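You operate a simulated robot arm through the tools that you are given. There is no shell and no other tool.

Carry out the task below with a simulated robot arm. There is one attempt and no reset: what you move stays moved.

JOB
Set the rack slider to the number of tubes in the counting rack; mark TUBES and CAPS in red.
Fine: mark the boxes on the green card; the marker goes back in its stand. Set down upright: what you pick out.

The check looks at the end state, three seconds after you hand in, the way a careful person would. Anything else that was tipped, shoved, dropped, spilled or broken makes it a failure. A push-on lid holds only when it is set on centred and level and pressed home; a screw cap is set on level and turned clockwise until tight.

ROBOT AND FRAMES
A 7-joint arm with a two-finger gripper, fixed in place. Base frame: the origin is at the foot of the arm, x ahead of it, y to its left, z up; the work surface is at about z = 780. Lengths are in mm, angles in rad, forces in N, time in s.
With the tool pointing down near the work surface it reaches from about 340 to 720 mm from the base axis. Its first joint turns from -1.152 to 1.152 rad. Payload 2.45 kg.
The tool frame sits at the grasp point between the pads (the TCP): z along the fingers, y along the line on which they close. The tips reach 26 mm beyond it. Largest opening 96 mm; the body of the gripper starts 69 mm behind the TCP.
Orientation is told as [roll, pitch, yaw] about the base's x, y, z axes, in that order, counted from this pose: with the fingers straight down and closing along the base's y, the tool's x points along the base's -x, its y along +y and its z along -z.

CONTROLS
- The arm moves only by the tool drive_tool. Its argument "plan" is a list of rows, each a list of 7 numbers: the turn, a rotation vector about the tool's x, y, z in rad, then the shift along the tool's x, y, z in mm, then the gripper command, from -1 (fully open) to 1 (shut), values between in proportion. In form: [[ax, ay, az, tx, ty, tz, jaw], ...]. A call has 1 to 20 rows; each row is the pose to reach, as a shift and turn from the pose commanded when the call began, along the tool's axes at that moment. A row lasts 0.2 s, in which the tool goes at most 50 mm and 0.15 rad; a call with a longer step from one row to the next is refused whole, and so is a gripper value outside its range. Where a pose cannot be reached the arm comes as near as it can. A force on the tool above 40 N (or 10 N above the force at the start of the call, whichever is more), or a blocked arm, ends the call early, and 0.2 s more pass. The fingers move at their own pace and stop on an object; they squeeze with about 29 N. The grip force told is the motor's: it shows also when the fingers shut on nothing. Time passes only in rows, and 0.2 s behind the last, so rows that repeat a pose let the fingers close. The reply holds the time, the measured pose of the TCP, the force on the tool along the base axes, the opening and the grip force, in the units named above and with some noise, with the torque about the TCP (base axes, N m) and any sound that the robot's microphone picked up.
- Cameras (640 x 400 px; columns grow to the right, rows downward): "scene" is fixed at [156.3, -390.3, 1415.1]; the picture's right is [0.83, -0.56, 0.00], its down [-0.36, -0.54, -0.76] and it looks along [0.43, 0.63, -0.65] (base axes); focal length 309 px, centre (320, 200). "wrist" rides on the gripper at [82, 3, -98] in the tool frame; the picture's right is [-0.04, 1.00, 0.00], its down [-0.73, -0.03, -0.68] and it looks along [-0.68, -0.03, 0.73] (tool axes); focal length 256 px, centre (320, 200). There is no depth. A picture from a camera that has moved, and an enlarged one, comes with that camera's place and axes in the base frame and with its lens.
- camera(camera): a new picture of that camera. No time passes.
- inspect(camera, box): a new picture of the part [left, top, right, bottom] of that camera's present view, enlarged. No time passes.
- sign_off(): hands the job in; it is judged then, once.

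Nothing tells you positions but the pictures and the camera data. Unless the task says otherwise, let go and move clear before handing in.

The tools are called as a command line: name --pt "numbers of a row" for each row, then --argument value for the rest, lists and objects as JSON in quotes. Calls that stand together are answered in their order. drive_tool: Moves the arm, as the interface text tells. Its arguments: {"type":"object","properties":{"plan":{"type":"array"}},"required":["plan"]} The other tools are called the same way: camera (camera) takes a picture; inspect (camera, box) takes an enlarged picture of a part of a camera's view; sign_off () hands the job in.

At the start:

```text
clock: 0.0
tcp_pos: [435.2, 116.9, 1160.7]
orientation: [-0.002, 0.0, 0.001]
force: [-0.2, -0.4, 0.0]
wrist_torque: [0.01, -0.02, -0.01]
grip_width: 96.0
finger_force: 0.0
```

scene: 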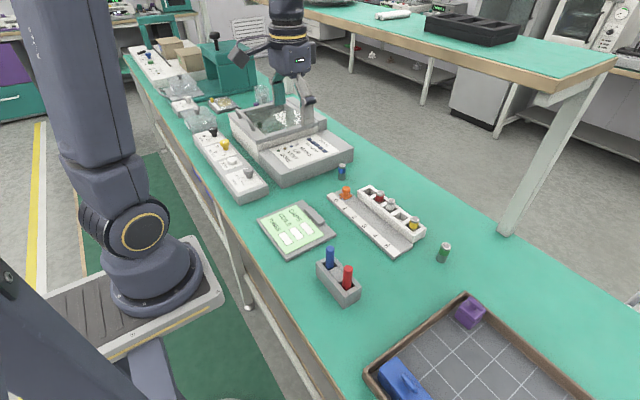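
wrist: 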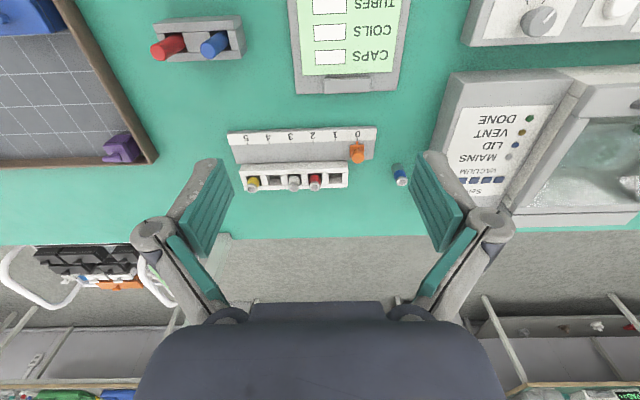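

I see a counting rack with a slider scale (0–5), a green card with TUBES/COILS/CAPS boxes, and a stand with a red and a blue marker. I'll look closer before moving anything.

inspect --camera "scene" --box '[310, 160, 470, 270]'

inspect --camera "scene" --box '[240, 190, 380, 310]'

inspect --camera "wrist" --box '[210, 110, 420, 210]'

inspect --camera "wrist" --box '[140, 0, 420, 110]'

```text
3.64 times, centred on (390, 215) of scene
camera zoom: at [156.3, -390.3, 1415.1], right [0.83, -0.56, 0.0], down [-0.36, -0.54, -0.76], along [0.43, 0.63, -0.65], focal length 1123 px, centre (66, 146)
```

zoom: 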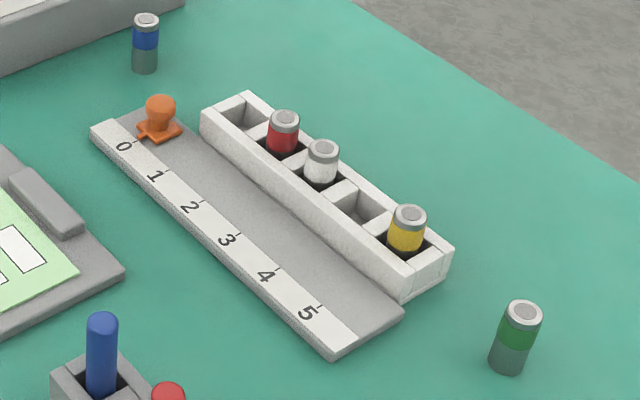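

```text
3.33 times, centred on (310, 250) of scene
camera zoom: at [156.3, -390.3, 1415.1], right [0.83, -0.56, 0.0], down [-0.36, -0.54, -0.76], along [0.43, 0.63, -0.65], focal length 1029 px, centre (353, 33)
```

zoom: 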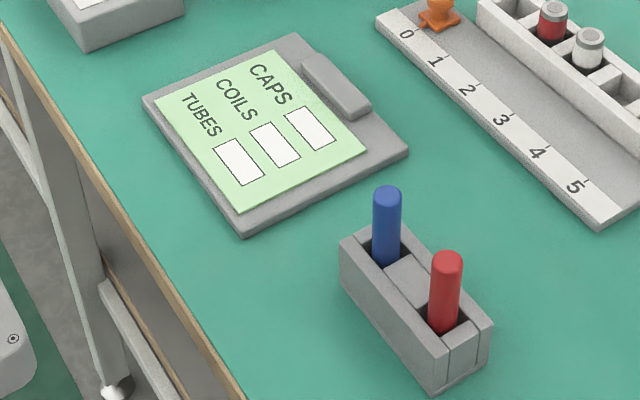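

```text
3.05 times, centred on (315, 160) of wrist
camera zoom: at [353.2, 118.7, 1256.5], right [0.04, 1.0, 0.0], down [0.73, -0.03, 0.68], along [0.68, -0.03, -0.73], focal length 780 px, centre (335, 322)
```

zoom: 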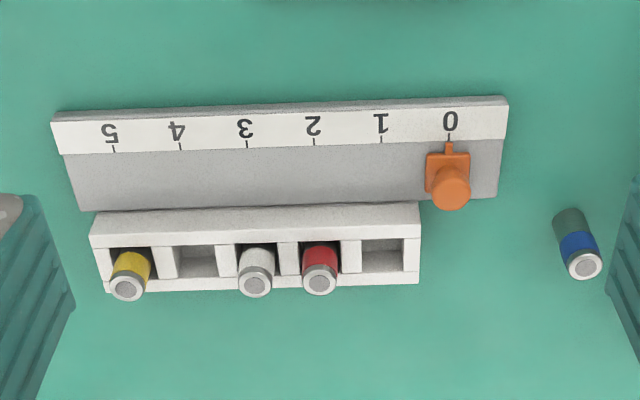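

```text
2.29 times, centred on (280, 55) of wrist
camera zoom: at [353.2, 118.7, 1256.5], right [0.04, 1.0, 0.0], down [0.73, -0.03, 0.68], along [0.68, -0.03, -0.73], focal length 585 px, centre (411, 531)
```

zoom: 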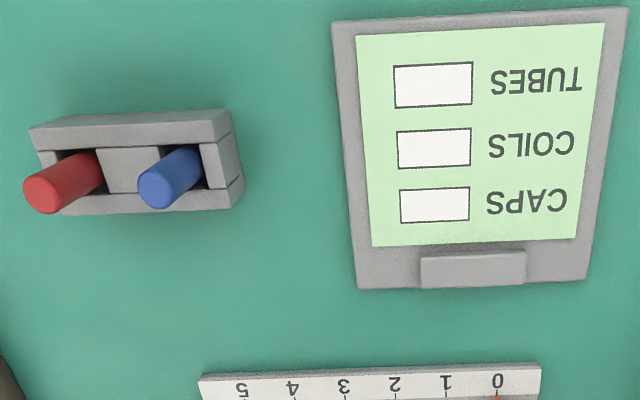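

The rack seems to hold three tubes (red, white, yellow), with ticks about 45 mm apart running from y≈185 (0) to y≈-44 (5). The red marker is near (431,-92) and the card boxes are near x 400–470, y 130. I'll move the wrist camera closer to refine these.

drive_tool --pt "0 0 0 -17 -9 42 -1" --pt "0 0 0 -34 -18 84 -1" --pt "0 0 0 -51 -28 126 -1" --pt "0 0 0 -68 -37 168 -1" --pt "0 0 0 -85 -47 211 -1" --pt "0 0 0 -85 -47 211 -1"

camera --camera "wrist"

```text
clock: 1.4
tcp_pos: [521.0, 72.7, 949.0]
orientation: [0.0, 0.001, -0.001]
force: [0.7, 0.5, -0.1]
wrist_torque: [0.01, -0.03, 0.0]
grip_width: 95.9
finger_force: 0.0
```

```text
taken
camera wrist: at [439.2, 73.5, 1044.2], right [0.04, 1.0, 0.0], down [0.73, -0.03, 0.68], along [0.68, -0.03, -0.73], focal length 256 px, centre (320, 200)
```

wrist: 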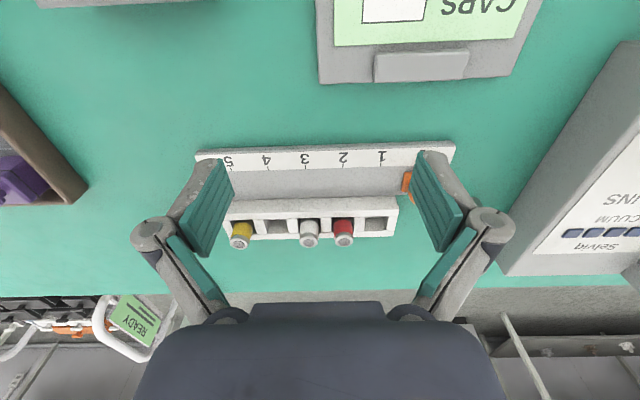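

The fingers hide part of the rack but the slots are visible. I'll enlarge to check each slot and the tick positions.

inspect --camera "wrist" --box '[190, 130, 470, 260]'

inspect --camera "wrist" --box '[215, 190, 335, 260]'

inspect --camera "wrist" --box '[310, 190, 430, 260]'

```text
2.29 times, centred on (330, 195) of wrist
camera zoom: at [439.2, 73.5, 1044.2], right [0.04, 1.0, 0.0], down [0.73, -0.03, 0.68], along [0.68, -0.03, -0.73], focal length 585 px, centre (297, 211)
```

zoom: 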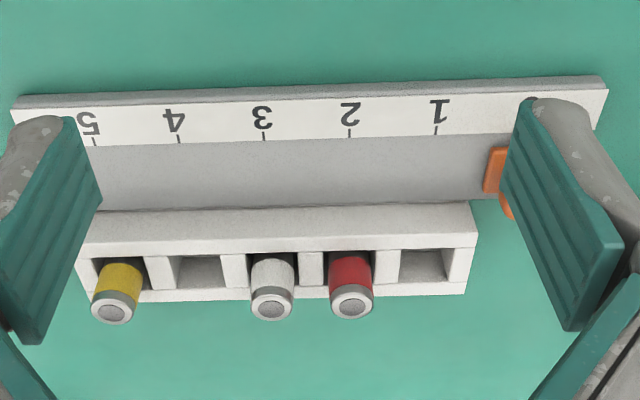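

```text
5.33 times, centred on (275, 225) of wrist
camera zoom: at [439.2, 73.5, 1044.2], right [0.04, 1.0, 0.0], down [0.73, -0.03, 0.68], along [0.68, -0.03, -0.73], focal length 1365 px, centre (560, 67)
```

zoom: 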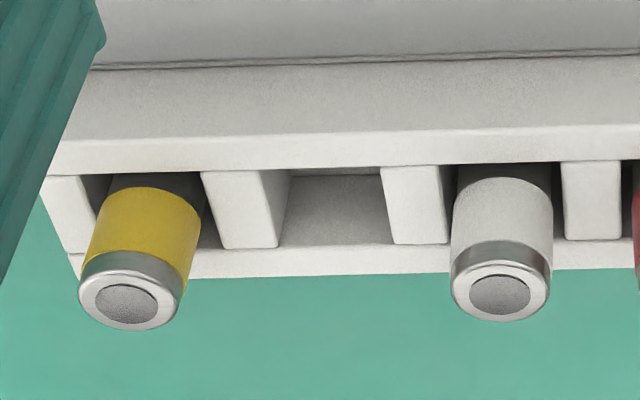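

```text
5.33 times, centred on (370, 225) of wrist
camera zoom: at [439.2, 73.5, 1044.2], right [0.04, 1.0, 0.0], down [0.73, -0.03, 0.68], along [0.68, -0.03, -0.73], focal length 1365 px, centre (53, 67)
```

zoom: 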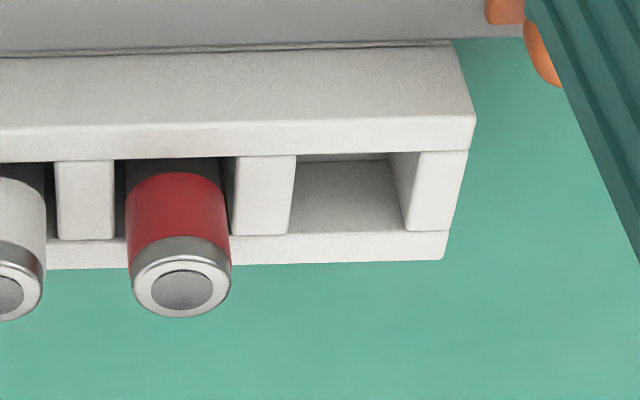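

Confirmed: exactly three tubes stand in the rack, so the slider goes to 3 (tick near y≈48; tick spacing ≈45.4). The knob is near (643,184,822), so I'll move above it and check alignment.

drive_tool --pt "0 0 0 -30 28 15 -1" --pt "0 0 0 -60 56 30 -1" --pt "0 0 0 -90 84 45 -1" --pt "0 0 0 -122 113 59 -1" --pt "0 0 0 -122 113 59 -1"

camera --camera "wrist"

camera --camera "scene"

```text
clock: 2.6
tcp_pos: [639.8, 184.5, 891.4]
orientation: [0.0, 0.003, -0.001]
force: [0.2, 0.2, -0.5]
wrist_torque: [-0.02, 0.0, -0.03]
grip_width: 96.1
finger_force: 0.1
```

```text
taken
camera wrist: at [559.4, 187.3, 988.4], right [0.04, 1.0, 0.0], down [0.73, -0.03, 0.68], along [0.68, -0.03, -0.73], focal length 256 px, centre (320, 200)
```

wrist: 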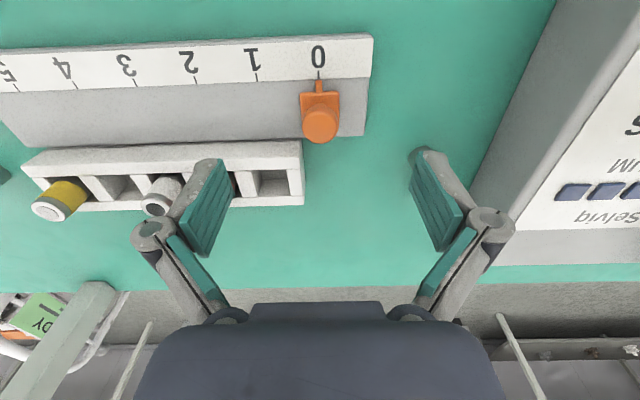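

```text
taken
```

scene: 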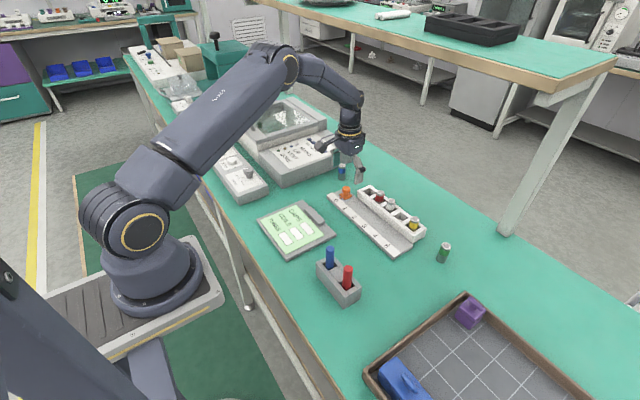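

The knob top is directly under the TCP (≈(643,184)). Let me look at the knob's shape before descending.

inspect --camera "scene" --box '[325, 160, 385, 215]'

inspect --camera "wrist" --box '[270, 30, 380, 150]'

```text
7.27 times, centred on (355, 188) of scene
camera zoom: at [156.4, -390.3, 1415.1], right [0.83, -0.56, 0.0], down [-0.36, -0.54, -0.76], along [0.43, 0.63, -0.65], focal length 2246 px, centre (66, 291)
```

zoom: 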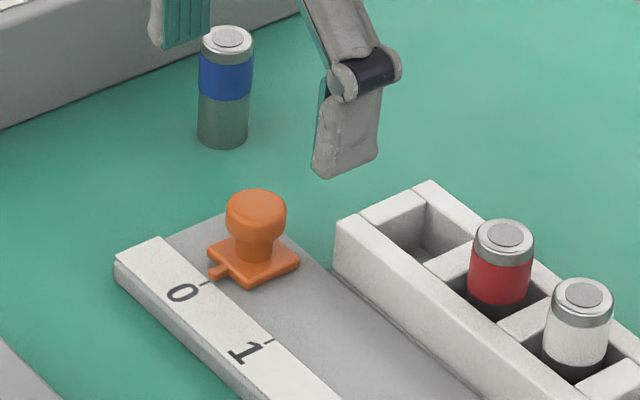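

```text
3.33 times, centred on (325, 90) of wrist
camera zoom: at [559.4, 187.3, 988.4], right [0.04, 1.0, 0.0], down [0.73, -0.03, 0.68], along [0.68, -0.03, -0.73], focal length 853 px, centre (303, 567)
```

zoom: 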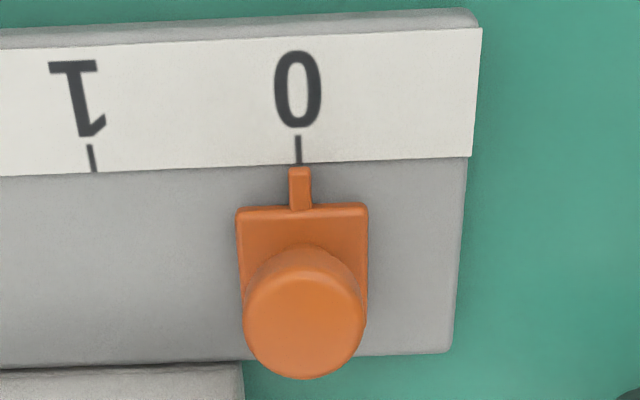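

The knob is a 25 mm wide head on a stem. I'll descend until the pads straddle the head, then close.

drive_tool --pt "0 0 0 -2 0 20 -1" --pt "0 0 0 -2 0 40 -1" --pt "0 0 0 -2 0 50 -1" --pt "0 0 0 -2 0 60 -1" --pt "0 0 0 -2 0 60 -1"

camera --camera "wrist"

inspect --camera "scene" --box '[310, 150, 400, 230]'

```text
clock: 3.8
tcp_pos: [645.3, 182.2, 830.5]
orientation: [0.0, 0.001, 0.001]
force: [0.0, 0.1, 0.0]
wrist_torque: [0.01, -0.02, 0.0]
grip_width: 95.9
finger_force: 0.1
```

```text
taken
camera wrist: at [562.4, 184.4, 927.1], right [0.04, 1.0, 0.0], down [0.73, -0.03, 0.68], along [0.68, -0.03, -0.73], focal length 256 px, centre (320, 200)
```

wrist: 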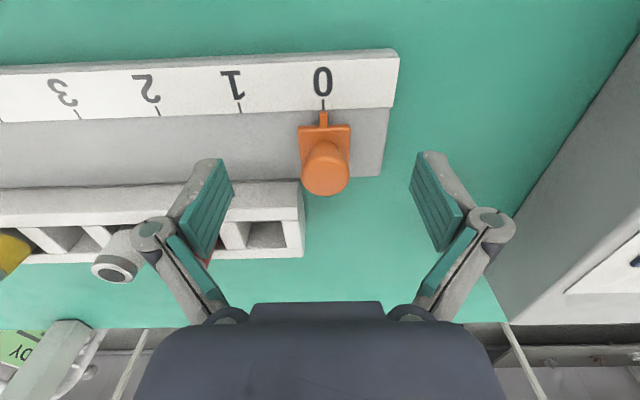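

```text
5.00 times, centred on (355, 190) of scene
camera zoom: at [156.3, -390.3, 1415.1], right [0.83, -0.56, 0.0], down [-0.36, -0.54, -0.76], along [0.43, 0.63, -0.65], focal length 1544 px, centre (145, 250)
```

zoom: 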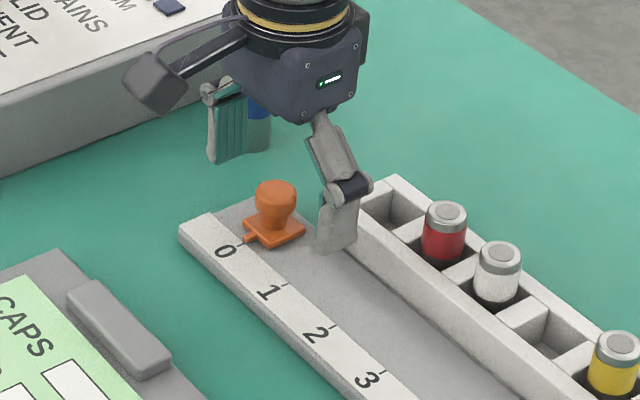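

The fingers straddle the knob with clearance from the rack. Closing the gripper on it.

drive_tool --pt "0 0 0 0 0 0 0" --pt "0 0 0 0 0 0 0.4" --pt "0 0 0 0 0 0 0.6" --pt "0 0 0 0 0 0 1" --pt "0 0 0 0 0 0 1" --pt "0 0 0 0 0 0 1" --pt "0 0 0 0 0 0 1"

camera --camera "wrist"

inspect --camera "scene" --box '[310, 150, 400, 230]'

```text
clock: 5.4
tcp_pos: [644.4, 183.1, 831.1]
orientation: [0.001, 0.0, -0.001]
force: [-0.3, 0.8, 1.1]
wrist_torque: [-0.04, 0.05, 0.01]
grip_width: 24.5
finger_force: 45.4
```

```text
taken
camera wrist: at [562.3, 184.4, 927.3], right [0.04, 1.0, 0.0], down [0.73, -0.03, 0.68], along [0.68, -0.03, -0.73], focal length 256 px, centre (320, 200)
```

wrist: 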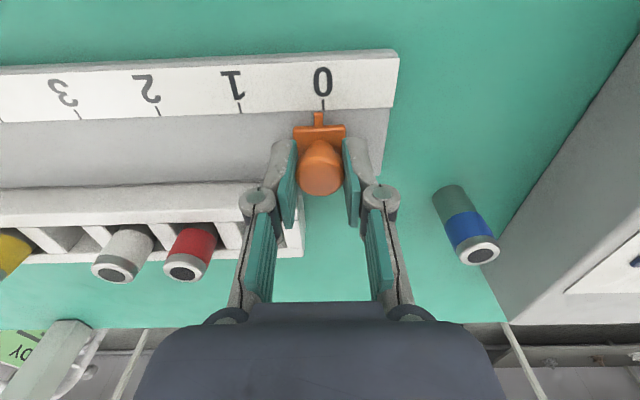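

```text
5.00 times, centred on (355, 190) of scene
camera zoom: at [156.3, -390.3, 1415.1], right [0.83, -0.56, 0.0], down [-0.36, -0.54, -0.76], along [0.43, 0.63, -0.65], focal length 1544 px, centre (145, 250)
```

zoom: 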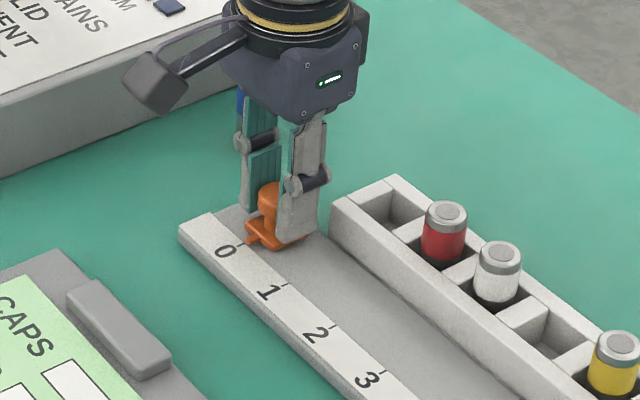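

The knob is held (24.5 mm). The pointer sits ~2.5 mm on the "1" side of tick 0, so I'll slide about 133 mm towards -y to reach 3, then check.

drive_tool --pt "0 0 0 0 -8 0 1" --pt "0 0 0 0 -18 0 1" --pt "0 0 0 0 -30 0 1" --pt "0 0 0 0 -42 0 1" --pt "0 0 0 0 -54 0 1" --pt "0 0 0 0 -66 0 1" --pt "0 0 0 0 -78 0 1" --pt "0 0 0 0 -90 0 1" --pt "0 0 0 0 -102 0 1" --pt "0 0 0 0 -114 0 1" --pt "0 0 0 0 -125 0 1" --pt "0 0 0 0 -132 0 1" --pt "0 0 0 0 -132 0 1" --pt "0 0 0 0 -132 0 1"

camera --camera "wrist"

inspect --camera "wrist" --box '[250, 50, 390, 160]'

inspect --camera "scene" --box '[320, 170, 430, 260]'

```text
clock: 8.4
tcp_pos: [644.1, 51.0, 828.7]
orientation: [0.001, -0.005, 0.0]
force: [11.8, -0.6, 8.2]
wrist_torque: [0.02, -0.73, -0.01]
grip_width: 24.4
finger_force: 45.1
```

```text
taken
camera wrist: at [562.0, 53.1, 925.9], right [0.04, 1.0, 0.0], down [0.73, -0.03, 0.68], along [0.68, -0.03, -0.73], focal length 256 px, centre (320, 200)
```

wrist: 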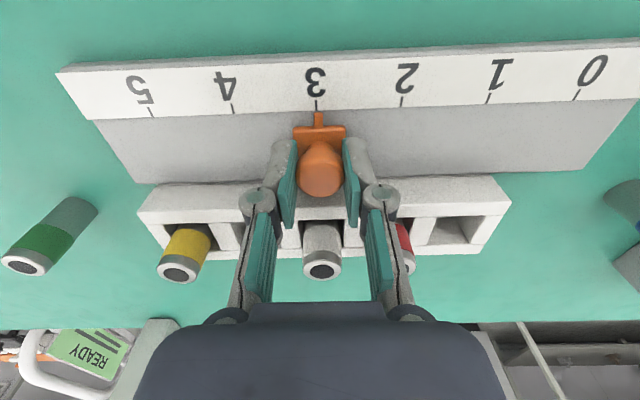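

```text
3.64 times, centred on (320, 105) of wrist
camera zoom: at [562.0, 53.1, 925.9], right [0.04, 1.0, 0.0], down [0.73, -0.03, 0.68], along [0.68, -0.03, -0.73], focal length 931 px, centre (320, 546)
```

zoom: 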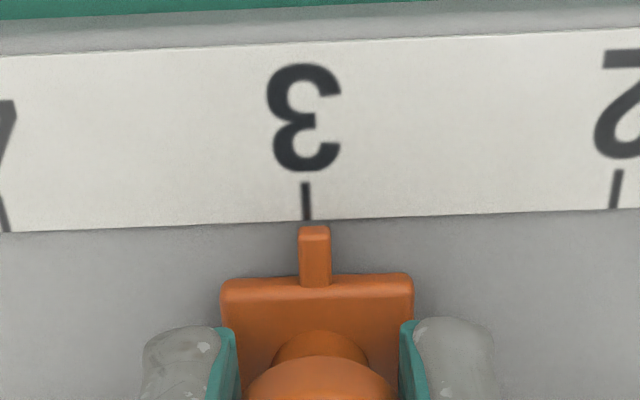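

```text
4.44 times, centred on (375, 215) of scene
camera zoom: at [156.4, -390.4, 1415.1], right [0.83, -0.56, 0.0], down [-0.36, -0.54, -0.76], along [0.43, 0.63, -0.65], focal length 1372 px, centre (76, 133)
```

zoom: 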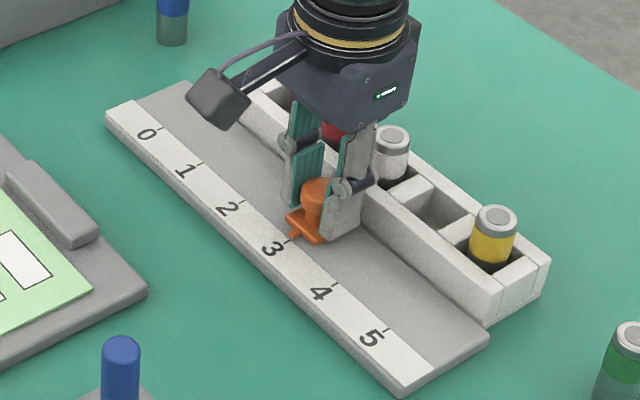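

The pointer is just ~1 mm short of tick 3. I'll nudge it -y slightly while easing the sideways load, then look again.

drive_tool --pt "0 0 0 -0.5 -0.5 -0.3 1" --pt "0 0 0 -1 -0.9 -0.6 1" --pt "0 0 0 -1 -0.9 -0.6 1" --pt "0 0 0 -1 -0.9 -0.6 1"

inspect --camera "wrist" --box '[250, 50, 390, 160]'

inspect --camera "scene" --box '[350, 200, 410, 250]'

```text
clock: 9.4
tcp_pos: [643.2, 49.7, 829.9]
orientation: [0.001, 0.0, 0.0]
force: [13.3, -0.9, -8.4]
wrist_torque: [0.03, -0.39, 0.02]
grip_width: 24.4
finger_force: 44.9
```

```text
3.64 times, centred on (320, 105) of wrist
camera zoom: at [562.6, 52.5, 926.3], right [0.04, 1.0, 0.0], down [0.73, -0.03, 0.68], along [0.68, -0.03, -0.74], focal length 931 px, centre (320, 546)
```

zoom: 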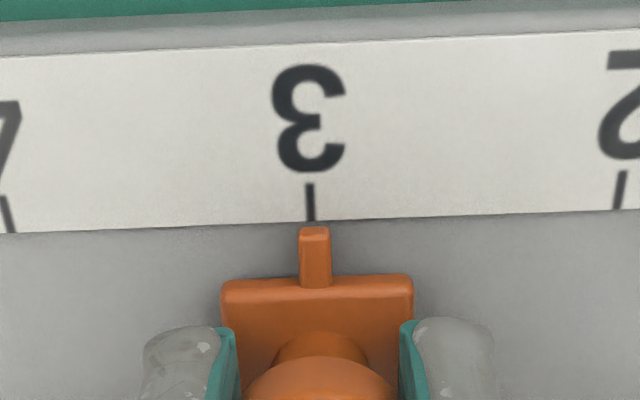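

```text
8.00 times, centred on (380, 225) of scene
camera zoom: at [156.8, -390.3, 1415.0], right [0.83, -0.56, 0.0], down [-0.36, -0.54, -0.76], along [0.43, 0.63, -0.65], focal length 2470 px, centre (-160, 0)
```

zoom: 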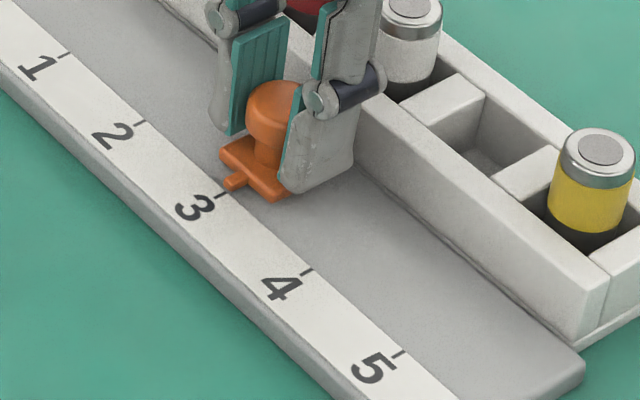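

The pointer is now aligned with tick 3. I'll open the fingers gently, rise clear, and check it stayed.

drive_tool --pt "0 0 0 0 0 0.3 0.4" --pt "0 0 0 0 0 0.3 0.1" --pt "0 0 0 0 0 0.3 -0.1" --pt "0 0 0 0 0 0.3 -0.1" --pt "0 0 0 0 0 0.3 -0.1" --pt "0 0 0 0 0 -20 -0.1" --pt "0 0 0 0 0 -50 -0.1" --pt "0 0 0 0 0 -90 -0.1" --pt "0 0 0 0 0 -120 -0.1" --pt "0 0 0 0 0 -120 -0.1"

camera --camera "wrist"

inspect --camera "scene" --box '[340, 180, 430, 255]'

```text
clock: 11.6
tcp_pos: [645.1, 50.9, 951.8]
orientation: [0.0, -0.002, -0.001]
force: [0.2, 0.2, -0.6]
wrist_torque: [0.02, 0.06, 0.02]
grip_width: 52.6
finger_force: 0.1
```

```text
taken
camera wrist: at [562.2, 52.9, 1048.4], right [0.04, 1.0, 0.0], down [0.73, -0.03, 0.68], along [0.68, -0.03, -0.73], focal length 256 px, centre (320, 200)
```

wrist: 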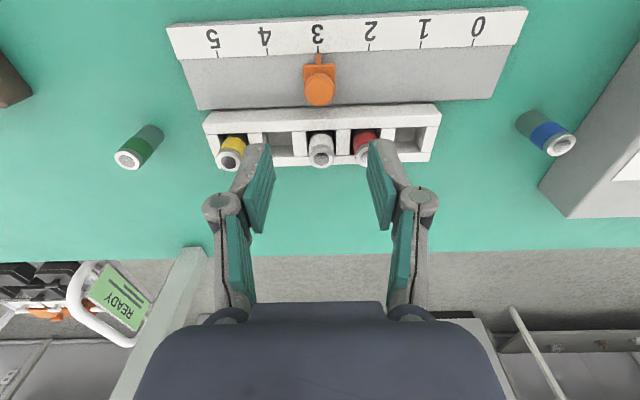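

```text
5.33 times, centred on (385, 218) of scene
camera zoom: at [156.3, -390.3, 1415.1], right [0.83, -0.56, 0.0], down [-0.36, -0.54, -0.76], along [0.43, 0.63, -0.65], focal length 1647 px, centre (-27, 107)
```

zoom: 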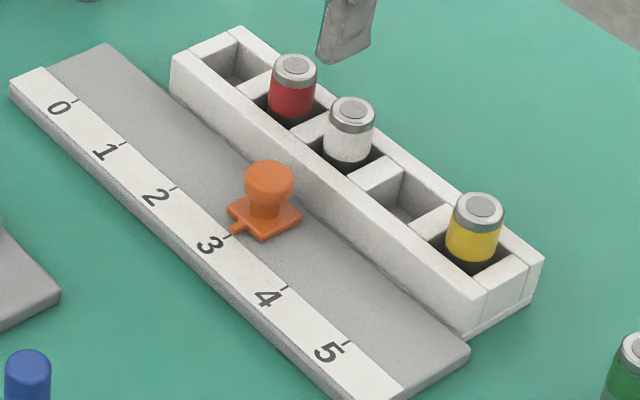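

inspect --camera "wrist" --box '[270, 10, 370, 110]'

inspect --camera "scene" --box '[300, 235, 380, 315]'

```text
4.00 times, centred on (320, 60) of wrist
camera zoom: at [562.2, 52.9, 1048.4], right [0.04, 1.0, 0.0], down [0.73, -0.03, 0.68], along [0.68, -0.03, -0.73], focal length 1024 px, centre (320, 760)
```

zoom: 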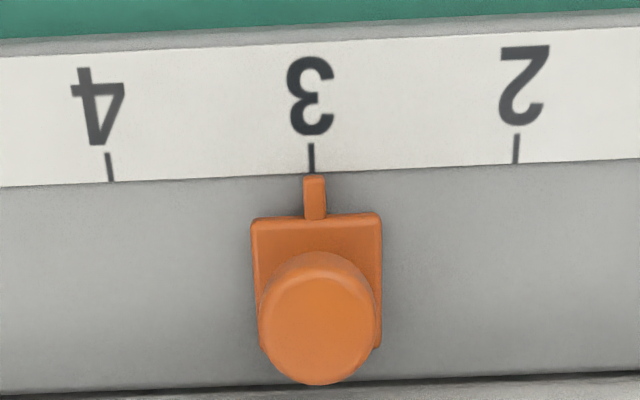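

```text
5.00 times, centred on (340, 275) of scene
camera zoom: at [156.3, -390.3, 1415.1], right [0.83, -0.56, 0.0], down [-0.36, -0.54, -0.76], along [0.43, 0.63, -0.65], focal length 1544 px, centre (220, -175)
```

zoom: 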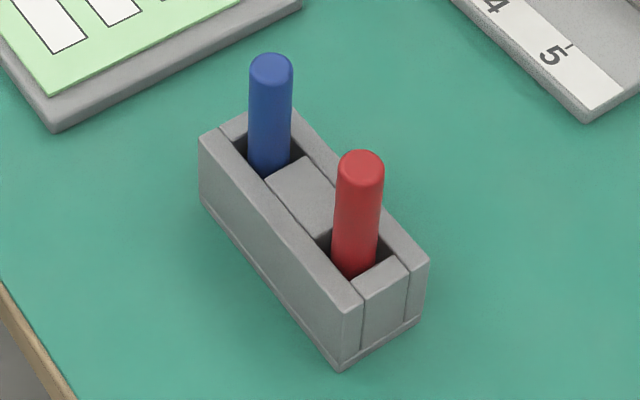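

The slider reads 3. Next I'll go over the red marker (≈(431,-92)) and refine its position with the wrist camera.

drive_tool --pt "0 0 0 36 -24 -10 -0.1" --pt "0 0 0 72 -48 -20 -0.1" --pt "0 0 0 108 -72 -30 -0.1" --pt "0 0 0 144 -96 -39 -0.1" --pt "0 0 0 180 -120 -39 -0.1" --pt "0 0 0 214 -142 -39 -0.1" --pt "0 0 0 214 -142 -39 -0.1"

camera --camera "wrist"

camera --camera "scene"

```text
clock: 13.2
tcp_pos: [429.7, -93.1, 988.2]
orientation: [0.0, 0.0, 0.001]
force: [-0.1, 0.0, 0.8]
wrist_torque: [-0.03, 0.0, 0.01]
grip_width: 52.6
finger_force: 0.0
```

```text
taken
camera wrist: at [347.6, -91.0, 1085.6], right [0.04, 1.0, 0.0], down [0.73, -0.03, 0.68], along [0.68, -0.03, -0.73], focal length 256 px, centre (320, 200)
```

wrist: 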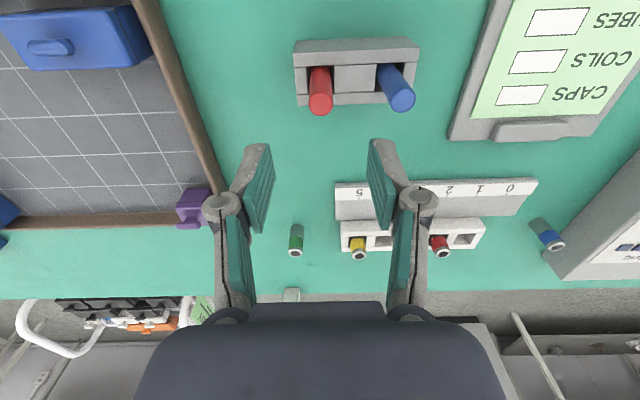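

```text
taken
```

scene: 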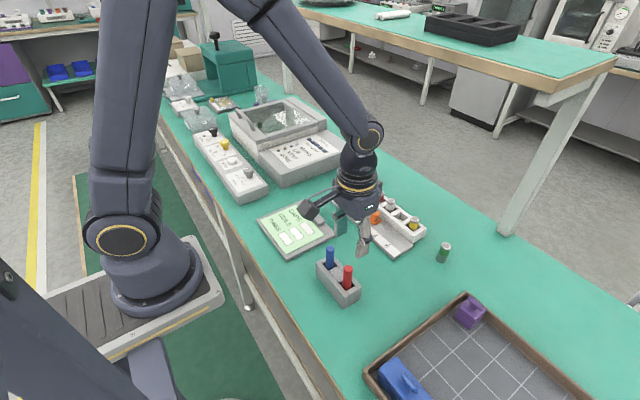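

inspect --camera "wrist" --box '[280, 30, 430, 125]'

inspect --camera "wrist" --box '[440, 0, 640, 150]'

```text
4.21 times, centred on (355, 78) of wrist
camera zoom: at [347.6, -91.0, 1085.6], right [0.04, 1.0, 0.0], down [0.73, -0.03, 0.68], along [0.68, -0.03, -0.73], focal length 1078 px, centre (173, 716)
```

zoom: 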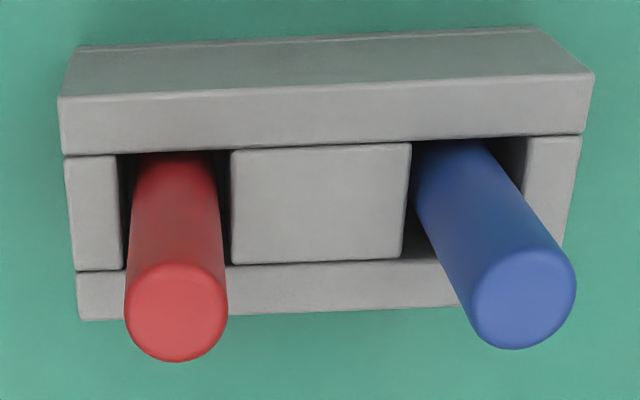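

```text
2.67 times, centred on (540, 75) of wrist
camera zoom: at [347.6, -91.0, 1085.6], right [0.04, 1.0, 0.0], down [0.73, -0.03, 0.68], along [0.68, -0.03, -0.73], focal length 683 px, centre (-267, 533)
```

zoom: 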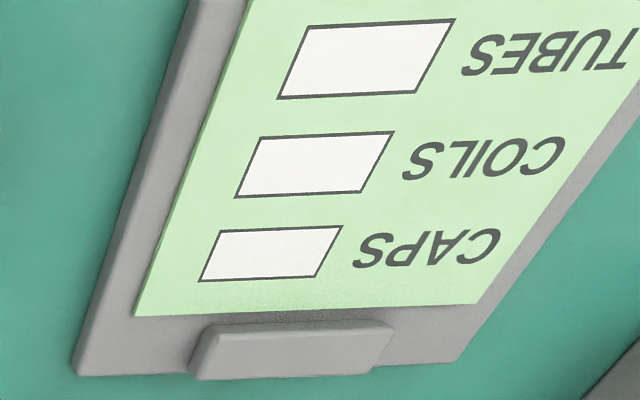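

The red marker's axis is at about (429.8,-93.7), top z≈888, diameter ≈19 mm, stand top z≈827 — directly beneath the TCP. I'll descend to TCP z≈863 and look before closing.

drive_tool --pt "0 0 0 0 0 40 -0.1" --pt "0 0 0 0 0 75 -0.1" --pt "0 0 0 0 0 100 -0.1" --pt "0 0 0 0 0 115 -0.1" --pt "0 0 0 0 0 125 -0.1" --pt "0 0 0 0 0 125 -0.1"

camera --camera "wrist"

inspect --camera "scene" --box '[295, 220, 395, 315]'

```text
clock: 14.6
tcp_pos: [433.4, -91.5, 866.0]
orientation: [0.001, 0.0, 0.0]
force: [0.2, 0.3, 0.5]
wrist_torque: [-0.01, 0.01, -0.01]
grip_width: 52.7
finger_force: 0.1
```

```text
taken
camera wrist: at [351.3, -90.0, 961.8], right [0.04, 1.0, 0.0], down [0.73, -0.03, 0.68], along [0.68, -0.03, -0.73], focal length 256 px, centre (320, 200)
```

wrist: 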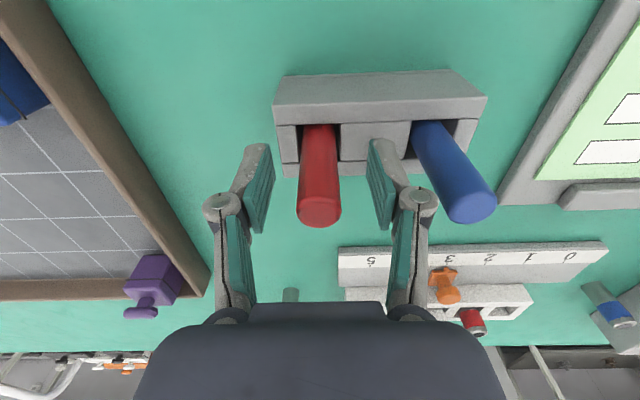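

```text
4.21 times, centred on (345, 268) of scene
camera zoom: at [156.3, -390.3, 1415.1], right [0.83, -0.56, 0.0], down [-0.36, -0.54, -0.76], along [0.43, 0.63, -0.65], focal length 1300 px, centre (215, -84)
```

zoom: 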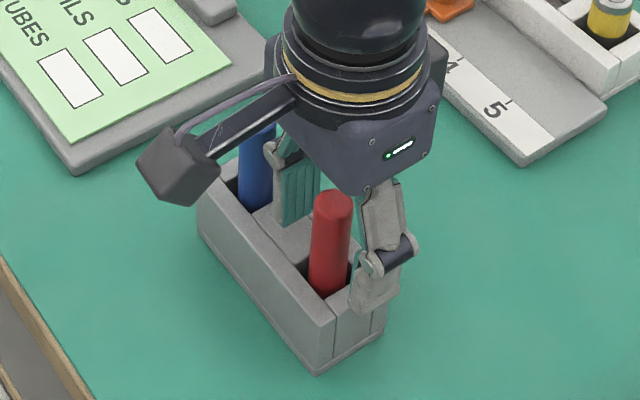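

The marker is centred between the fingers with the tips above the stand. Closing on it.

drive_tool --pt "0 0 0 0 0 0 0.2" --pt "0 0 0 0 0 0 0.4" --pt "0 0 0 0 0 0 0.6" --pt "0 0 0 0 0 0 1" --pt "0 0 0 0 0 0 1" --pt "0 0 0 0 0 0 1" --pt "0 0 0 0 0 0 1"

camera --camera "wrist"

inspect --camera "scene" --box '[295, 220, 395, 315]'

```text
clock: 16.2
tcp_pos: [433.8, -91.5, 864.7]
orientation: [-0.001, -0.001, 0.002]
force: [0.5, 0.1, -0.1]
wrist_torque: [0.03, 0.01, 0.02]
grip_width: 18.1
finger_force: 29.2
```

```text
taken
camera wrist: at [351.2, -90.0, 962.1], right [0.04, 1.0, 0.0], down [0.73, -0.03, 0.68], along [0.68, -0.03, -0.73], focal length 256 px, centre (320, 200)
```

wrist: 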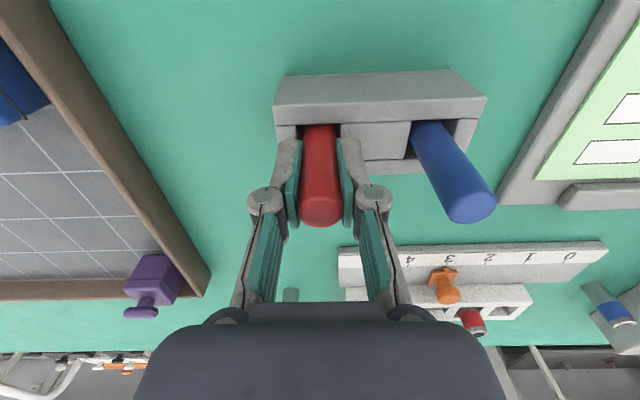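

```text
4.21 times, centred on (345, 268) of scene
camera zoom: at [156.3, -390.3, 1415.1], right [0.83, -0.56, 0.0], down [-0.36, -0.54, -0.76], along [0.43, 0.63, -0.65], focal length 1300 px, centre (215, -84)
```

zoom: 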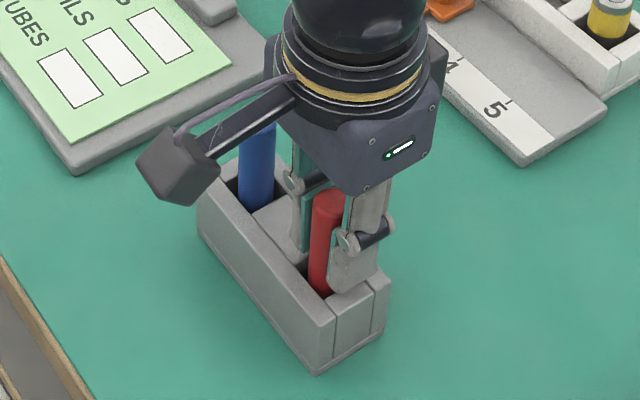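

The red marker is gripped (18.1 mm). I'll lift it straight up well clear of the stand and look at its tip.

drive_tool --pt "0 0 0 0 0 -15 1" --pt "0 0 0 0 0 -35 1" --pt "0 0 0 0 0 -60 1" --pt "0 0 0 0 0 -90 1" --pt "0 0 0 0 0 -120 1" --pt "0 0 0 0 0 -150 1" --pt "0 0 0 0 0 -150 1"

camera --camera "wrist"

inspect --camera "scene" --box '[270, 170, 430, 310]'

```text
clock: 17.8
tcp_pos: [430.8, -93.7, 1014.6]
orientation: [0.0, -0.001, 0.0]
force: [-0.3, 0.3, -0.3]
wrist_torque: [-0.06, 0.01, -0.03]
grip_width: 18.1
finger_force: 29.4
```

```text
taken
camera wrist: at [348.1, -90.6, 1112.0], right [0.04, 1.0, 0.0], down [0.73, -0.03, 0.68], along [0.68, -0.03, -0.73], focal length 256 px, centre (320, 200)
```

wrist: 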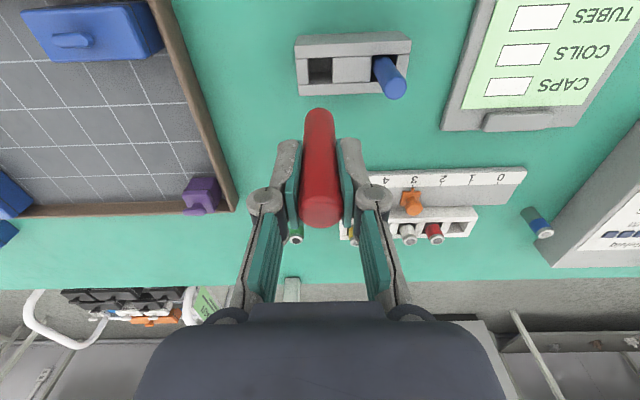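

```text
2.86 times, centred on (350, 240) of scene
camera zoom: at [156.3, -390.3, 1415.1], right [0.83, -0.56, 0.0], down [-0.36, -0.54, -0.76], along [0.43, 0.63, -0.65], focal length 882 px, centre (234, 86)
```

zoom: 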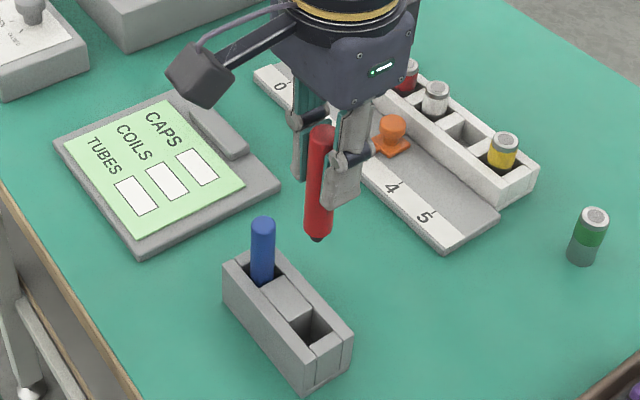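

The marker hangs vertical with its dark tip about 82 mm below the TCP (tip z≈932 now). Let me zoom on the tip and card before crossing over.

inspect --camera "wrist" --box '[270, 90, 370, 240]'

inspect --camera "scene" --box '[330, 200, 370, 260]'

inspect --camera "wrist" --box '[440, 0, 640, 140]'

```text
2.67 times, centred on (320, 165) of wrist
camera zoom: at [348.1, -90.6, 1112.0], right [0.04, 1.0, 0.0], down [0.73, -0.03, 0.68], along [0.68, -0.03, -0.73], focal length 683 px, centre (320, 293)
```

zoom: 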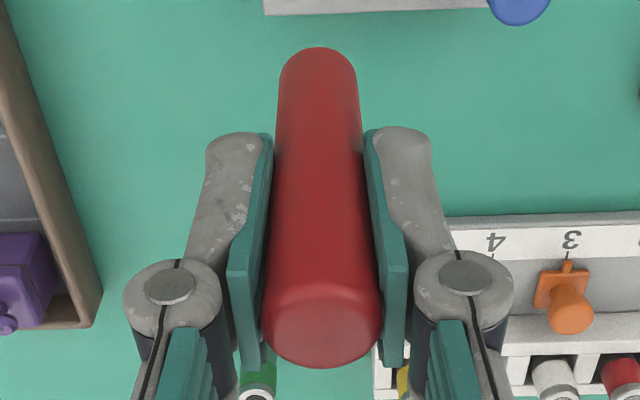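

```text
6.67 times, centred on (350, 230) of scene
camera zoom: at [156.3, -390.3, 1415.1], right [0.83, -0.56, 0.0], down [-0.36, -0.54, -0.76], along [0.43, 0.63, -0.65], focal length 2058 px, centre (120, 0)
```

zoom: 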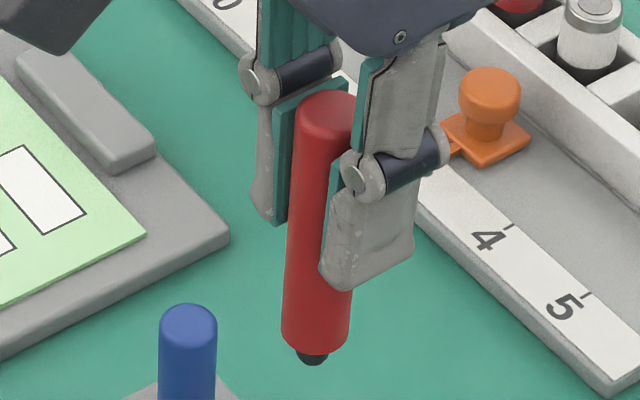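

```text
2.86 times, centred on (540, 70) of wrist
camera zoom: at [348.1, -90.6, 1112.0], right [0.04, 1.0, 0.0], down [0.73, -0.03, 0.68], along [0.68, -0.03, -0.73], focal length 731 px, centre (-309, 571)
```

zoom: 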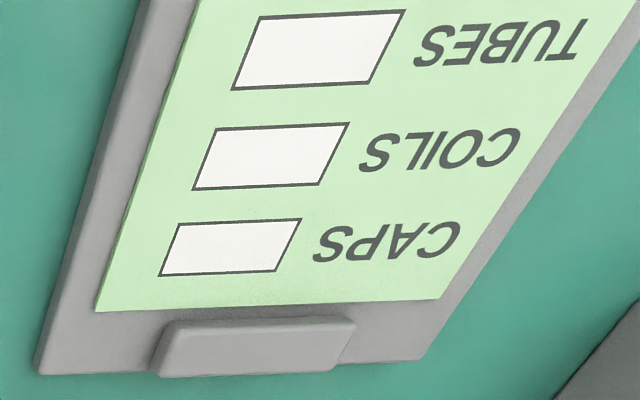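

The nib is visible at the bottom, ~82 mm below the TCP. TUBES box centre ≈(400,131.5) and CAPS box centre ≈(468.5,131.5), card top z≈791. I'll carry the marker high over to TUBES.

drive_tool --pt "0 0 0 5 38 0 1" --pt "0 0 0 10 76 0 1" --pt "0 0 0 15 114 0 1" --pt "0 0 0 20 152 0 1" --pt "0 0 0 25 190 0 1" --pt "0 0 0 29 225 0 1" --pt "0 0 0 29 225 0 1" --pt "0 0 0 29 225 0 1"

camera --camera "wrist"

inspect --camera "scene" --box '[220, 130, 380, 270]'

```text
clock: 19.6
tcp_pos: [401.5, 132.5, 1016.2]
orientation: [0.0, 0.0, 0.001]
force: [-0.1, -0.6, -0.2]
wrist_torque: [0.03, 0.0, -0.02]
grip_width: 18.3
finger_force: 29.3
```

```text
taken
camera wrist: at [319.6, 134.0, 1112.3], right [0.04, 1.0, 0.0], down [0.73, -0.03, 0.68], along [0.68, -0.03, -0.73], focal length 256 px, centre (320, 200)
```

wrist: 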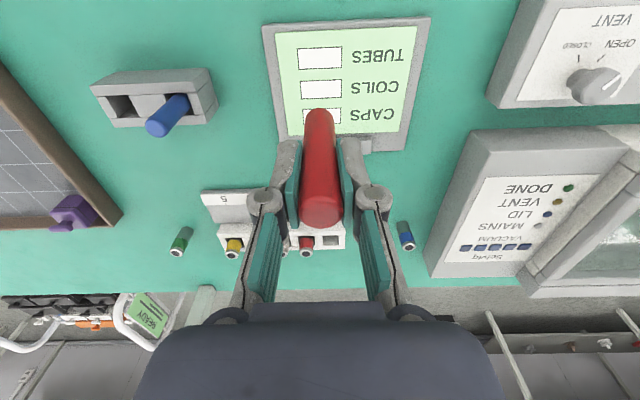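

```text
2.86 times, centred on (300, 200) of scene
camera zoom: at [156.3, -390.3, 1415.1], right [0.83, -0.56, 0.0], down [-0.36, -0.54, -0.76], along [0.43, 0.63, -0.65], focal length 882 px, centre (377, 200)
```

zoom: 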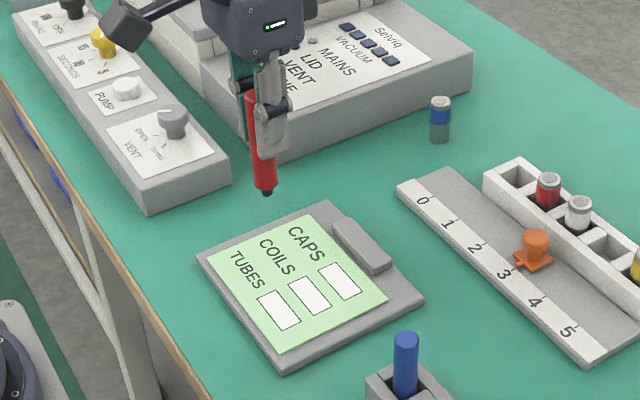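

The marker is now above the TUBES area. I'll zoom to refine the box positions from this viewpoint.

inspect --camera "wrist" --box '[250, 10, 440, 160]'

```text
2.67 times, centred on (345, 85) of wrist
camera zoom: at [319.6, 134.0, 1112.3], right [0.04, 1.0, 0.0], down [0.73, -0.03, 0.68], along [0.68, -0.03, -0.73], focal length 683 px, centre (253, 507)
```

zoom: 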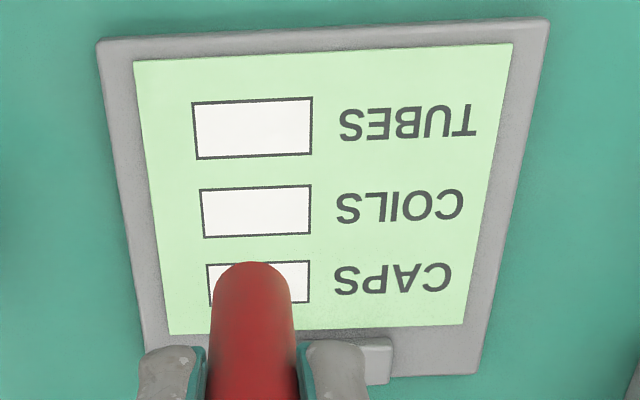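

Box centres confirmed: TUBES (399.7,130.8), CAPS (468.6,131). I'll descend to leave the nib ~15 mm above the card and check with the scene camera.

drive_tool --pt "0 0 0 0 0 30 1" --pt "0 0 0 0 0 60 1" --pt "0 0 0 0 0 90 1" --pt "0 0 0 0 0 110 1" --pt "0 0 0 0 0 124 1" --pt "0 0 0 0 0 124 1" --pt "0 0 0 0 0 124 1"

camera --camera "wrist"

inspect --camera "scene" --box '[250, 170, 350, 260]'

```text
clock: 21.2
tcp_pos: [402.7, 132.8, 890.7]
orientation: [-0.001, 0.0, -0.002]
force: [-0.6, -0.1, 0.6]
wrist_torque: [0.01, -0.01, 0.01]
grip_width: 18.2
finger_force: 29.4
```

```text
taken
camera wrist: at [320.3, 135.4, 988.2], right [0.04, 1.0, 0.0], down [0.73, -0.03, 0.68], along [0.68, -0.03, -0.73], focal length 256 px, centre (320, 200)
```

wrist: 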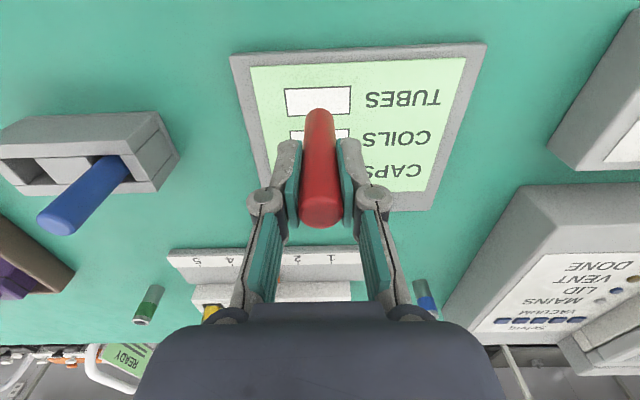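

```text
4.44 times, centred on (300, 215) of scene
camera zoom: at [156.3, -390.3, 1415.1], right [0.83, -0.56, 0.0], down [-0.36, -0.54, -0.76], along [0.43, 0.63, -0.65], focal length 1372 px, centre (409, 133)
```

zoom: 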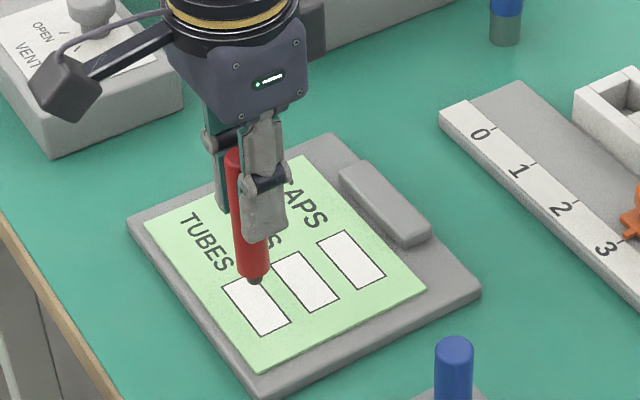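

The nib projects right onto the TUBES box centre. I'll shift to the stroke start (y≈119) and descend most of the remaining gap.

drive_tool --pt "0 0 0 1 -7 0 1" --pt "0 0 0 1 -13 0 1" --pt "0 0 0 1 -13 6 1" --pt "0 0 0 1 -13 12 1" --pt "0 0 0 1 -13 12 1" --pt "0 0 0 1 -13 12 1"

inspect --camera "scene" --box '[270, 200, 340, 260]'

camera --camera "wrist"

```text
clock: 22.6
tcp_pos: [401.1, 118.6, 878.0]
orientation: [-0.001, 0.0, 0.001]
force: [-0.3, 0.0, -0.6]
wrist_torque: [-0.02, 0.0, 0.0]
grip_width: 18.5
finger_force: 28.7
```

```text
6.67 times, centred on (305, 230) of scene
camera zoom: at [156.3, -390.3, 1415.1], right [0.83, -0.56, 0.0], down [-0.36, -0.54, -0.76], along [0.43, 0.63, -0.65], focal length 2058 px, centre (420, 0)
```

zoom: 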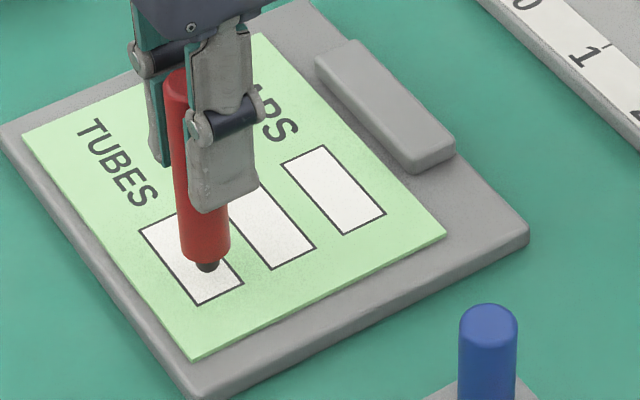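

```text
taken
camera wrist: at [319.9, 121.4, 974.9], right [0.04, 1.0, 0.0], down [0.73, -0.03, 0.68], along [0.68, -0.03, -0.73], focal length 256 px, centre (320, 200)
```

wrist: 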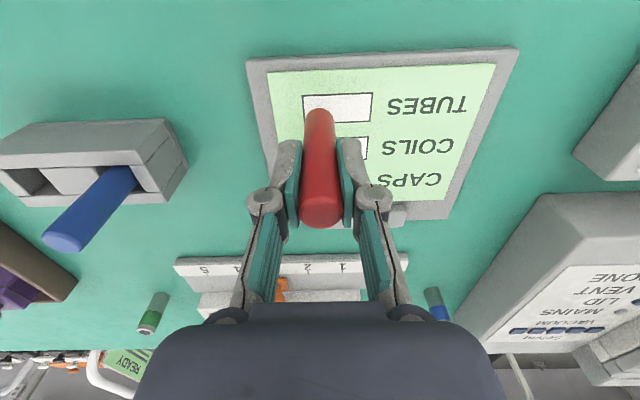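

The nib is on the box centreline, about 4 mm above the card. I'll descend in small steps watching force.

drive_tool --pt "0 0 0 0 0 1 1" --pt "0 0 0 0 0 2 1" --pt "0 0 0 0 0 2.5 1" --pt "0 0 0 0 0 2.5 1"

inspect --camera "scene" --box '[280, 215, 320, 255]'

```text
clock: 23.6
tcp_pos: [399.7, 118.5, 876.1]
orientation: [0.001, 0.001, -0.001]
force: [-0.2, -0.4, 0.8]
wrist_torque: [-0.04, 0.02, -0.01]
grip_width: 18.1
finger_force: 28.5
```

```text
10.00 times, centred on (300, 235) of scene
camera zoom: at [156.3, -390.3, 1415.1], right [0.83, -0.56, 0.0], down [-0.36, -0.54, -0.76], along [0.43, 0.63, -0.65], focal length 3088 px, centre (520, -150)
```

zoom: 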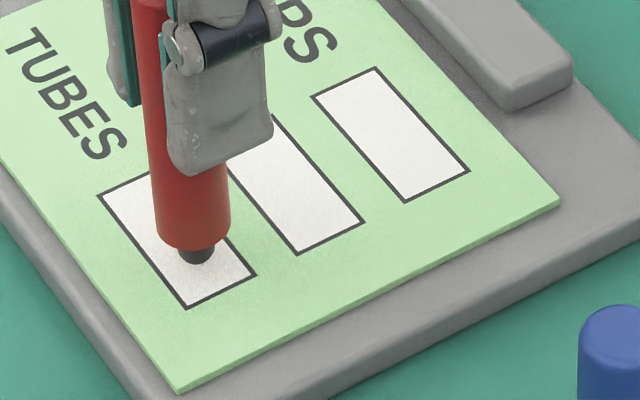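

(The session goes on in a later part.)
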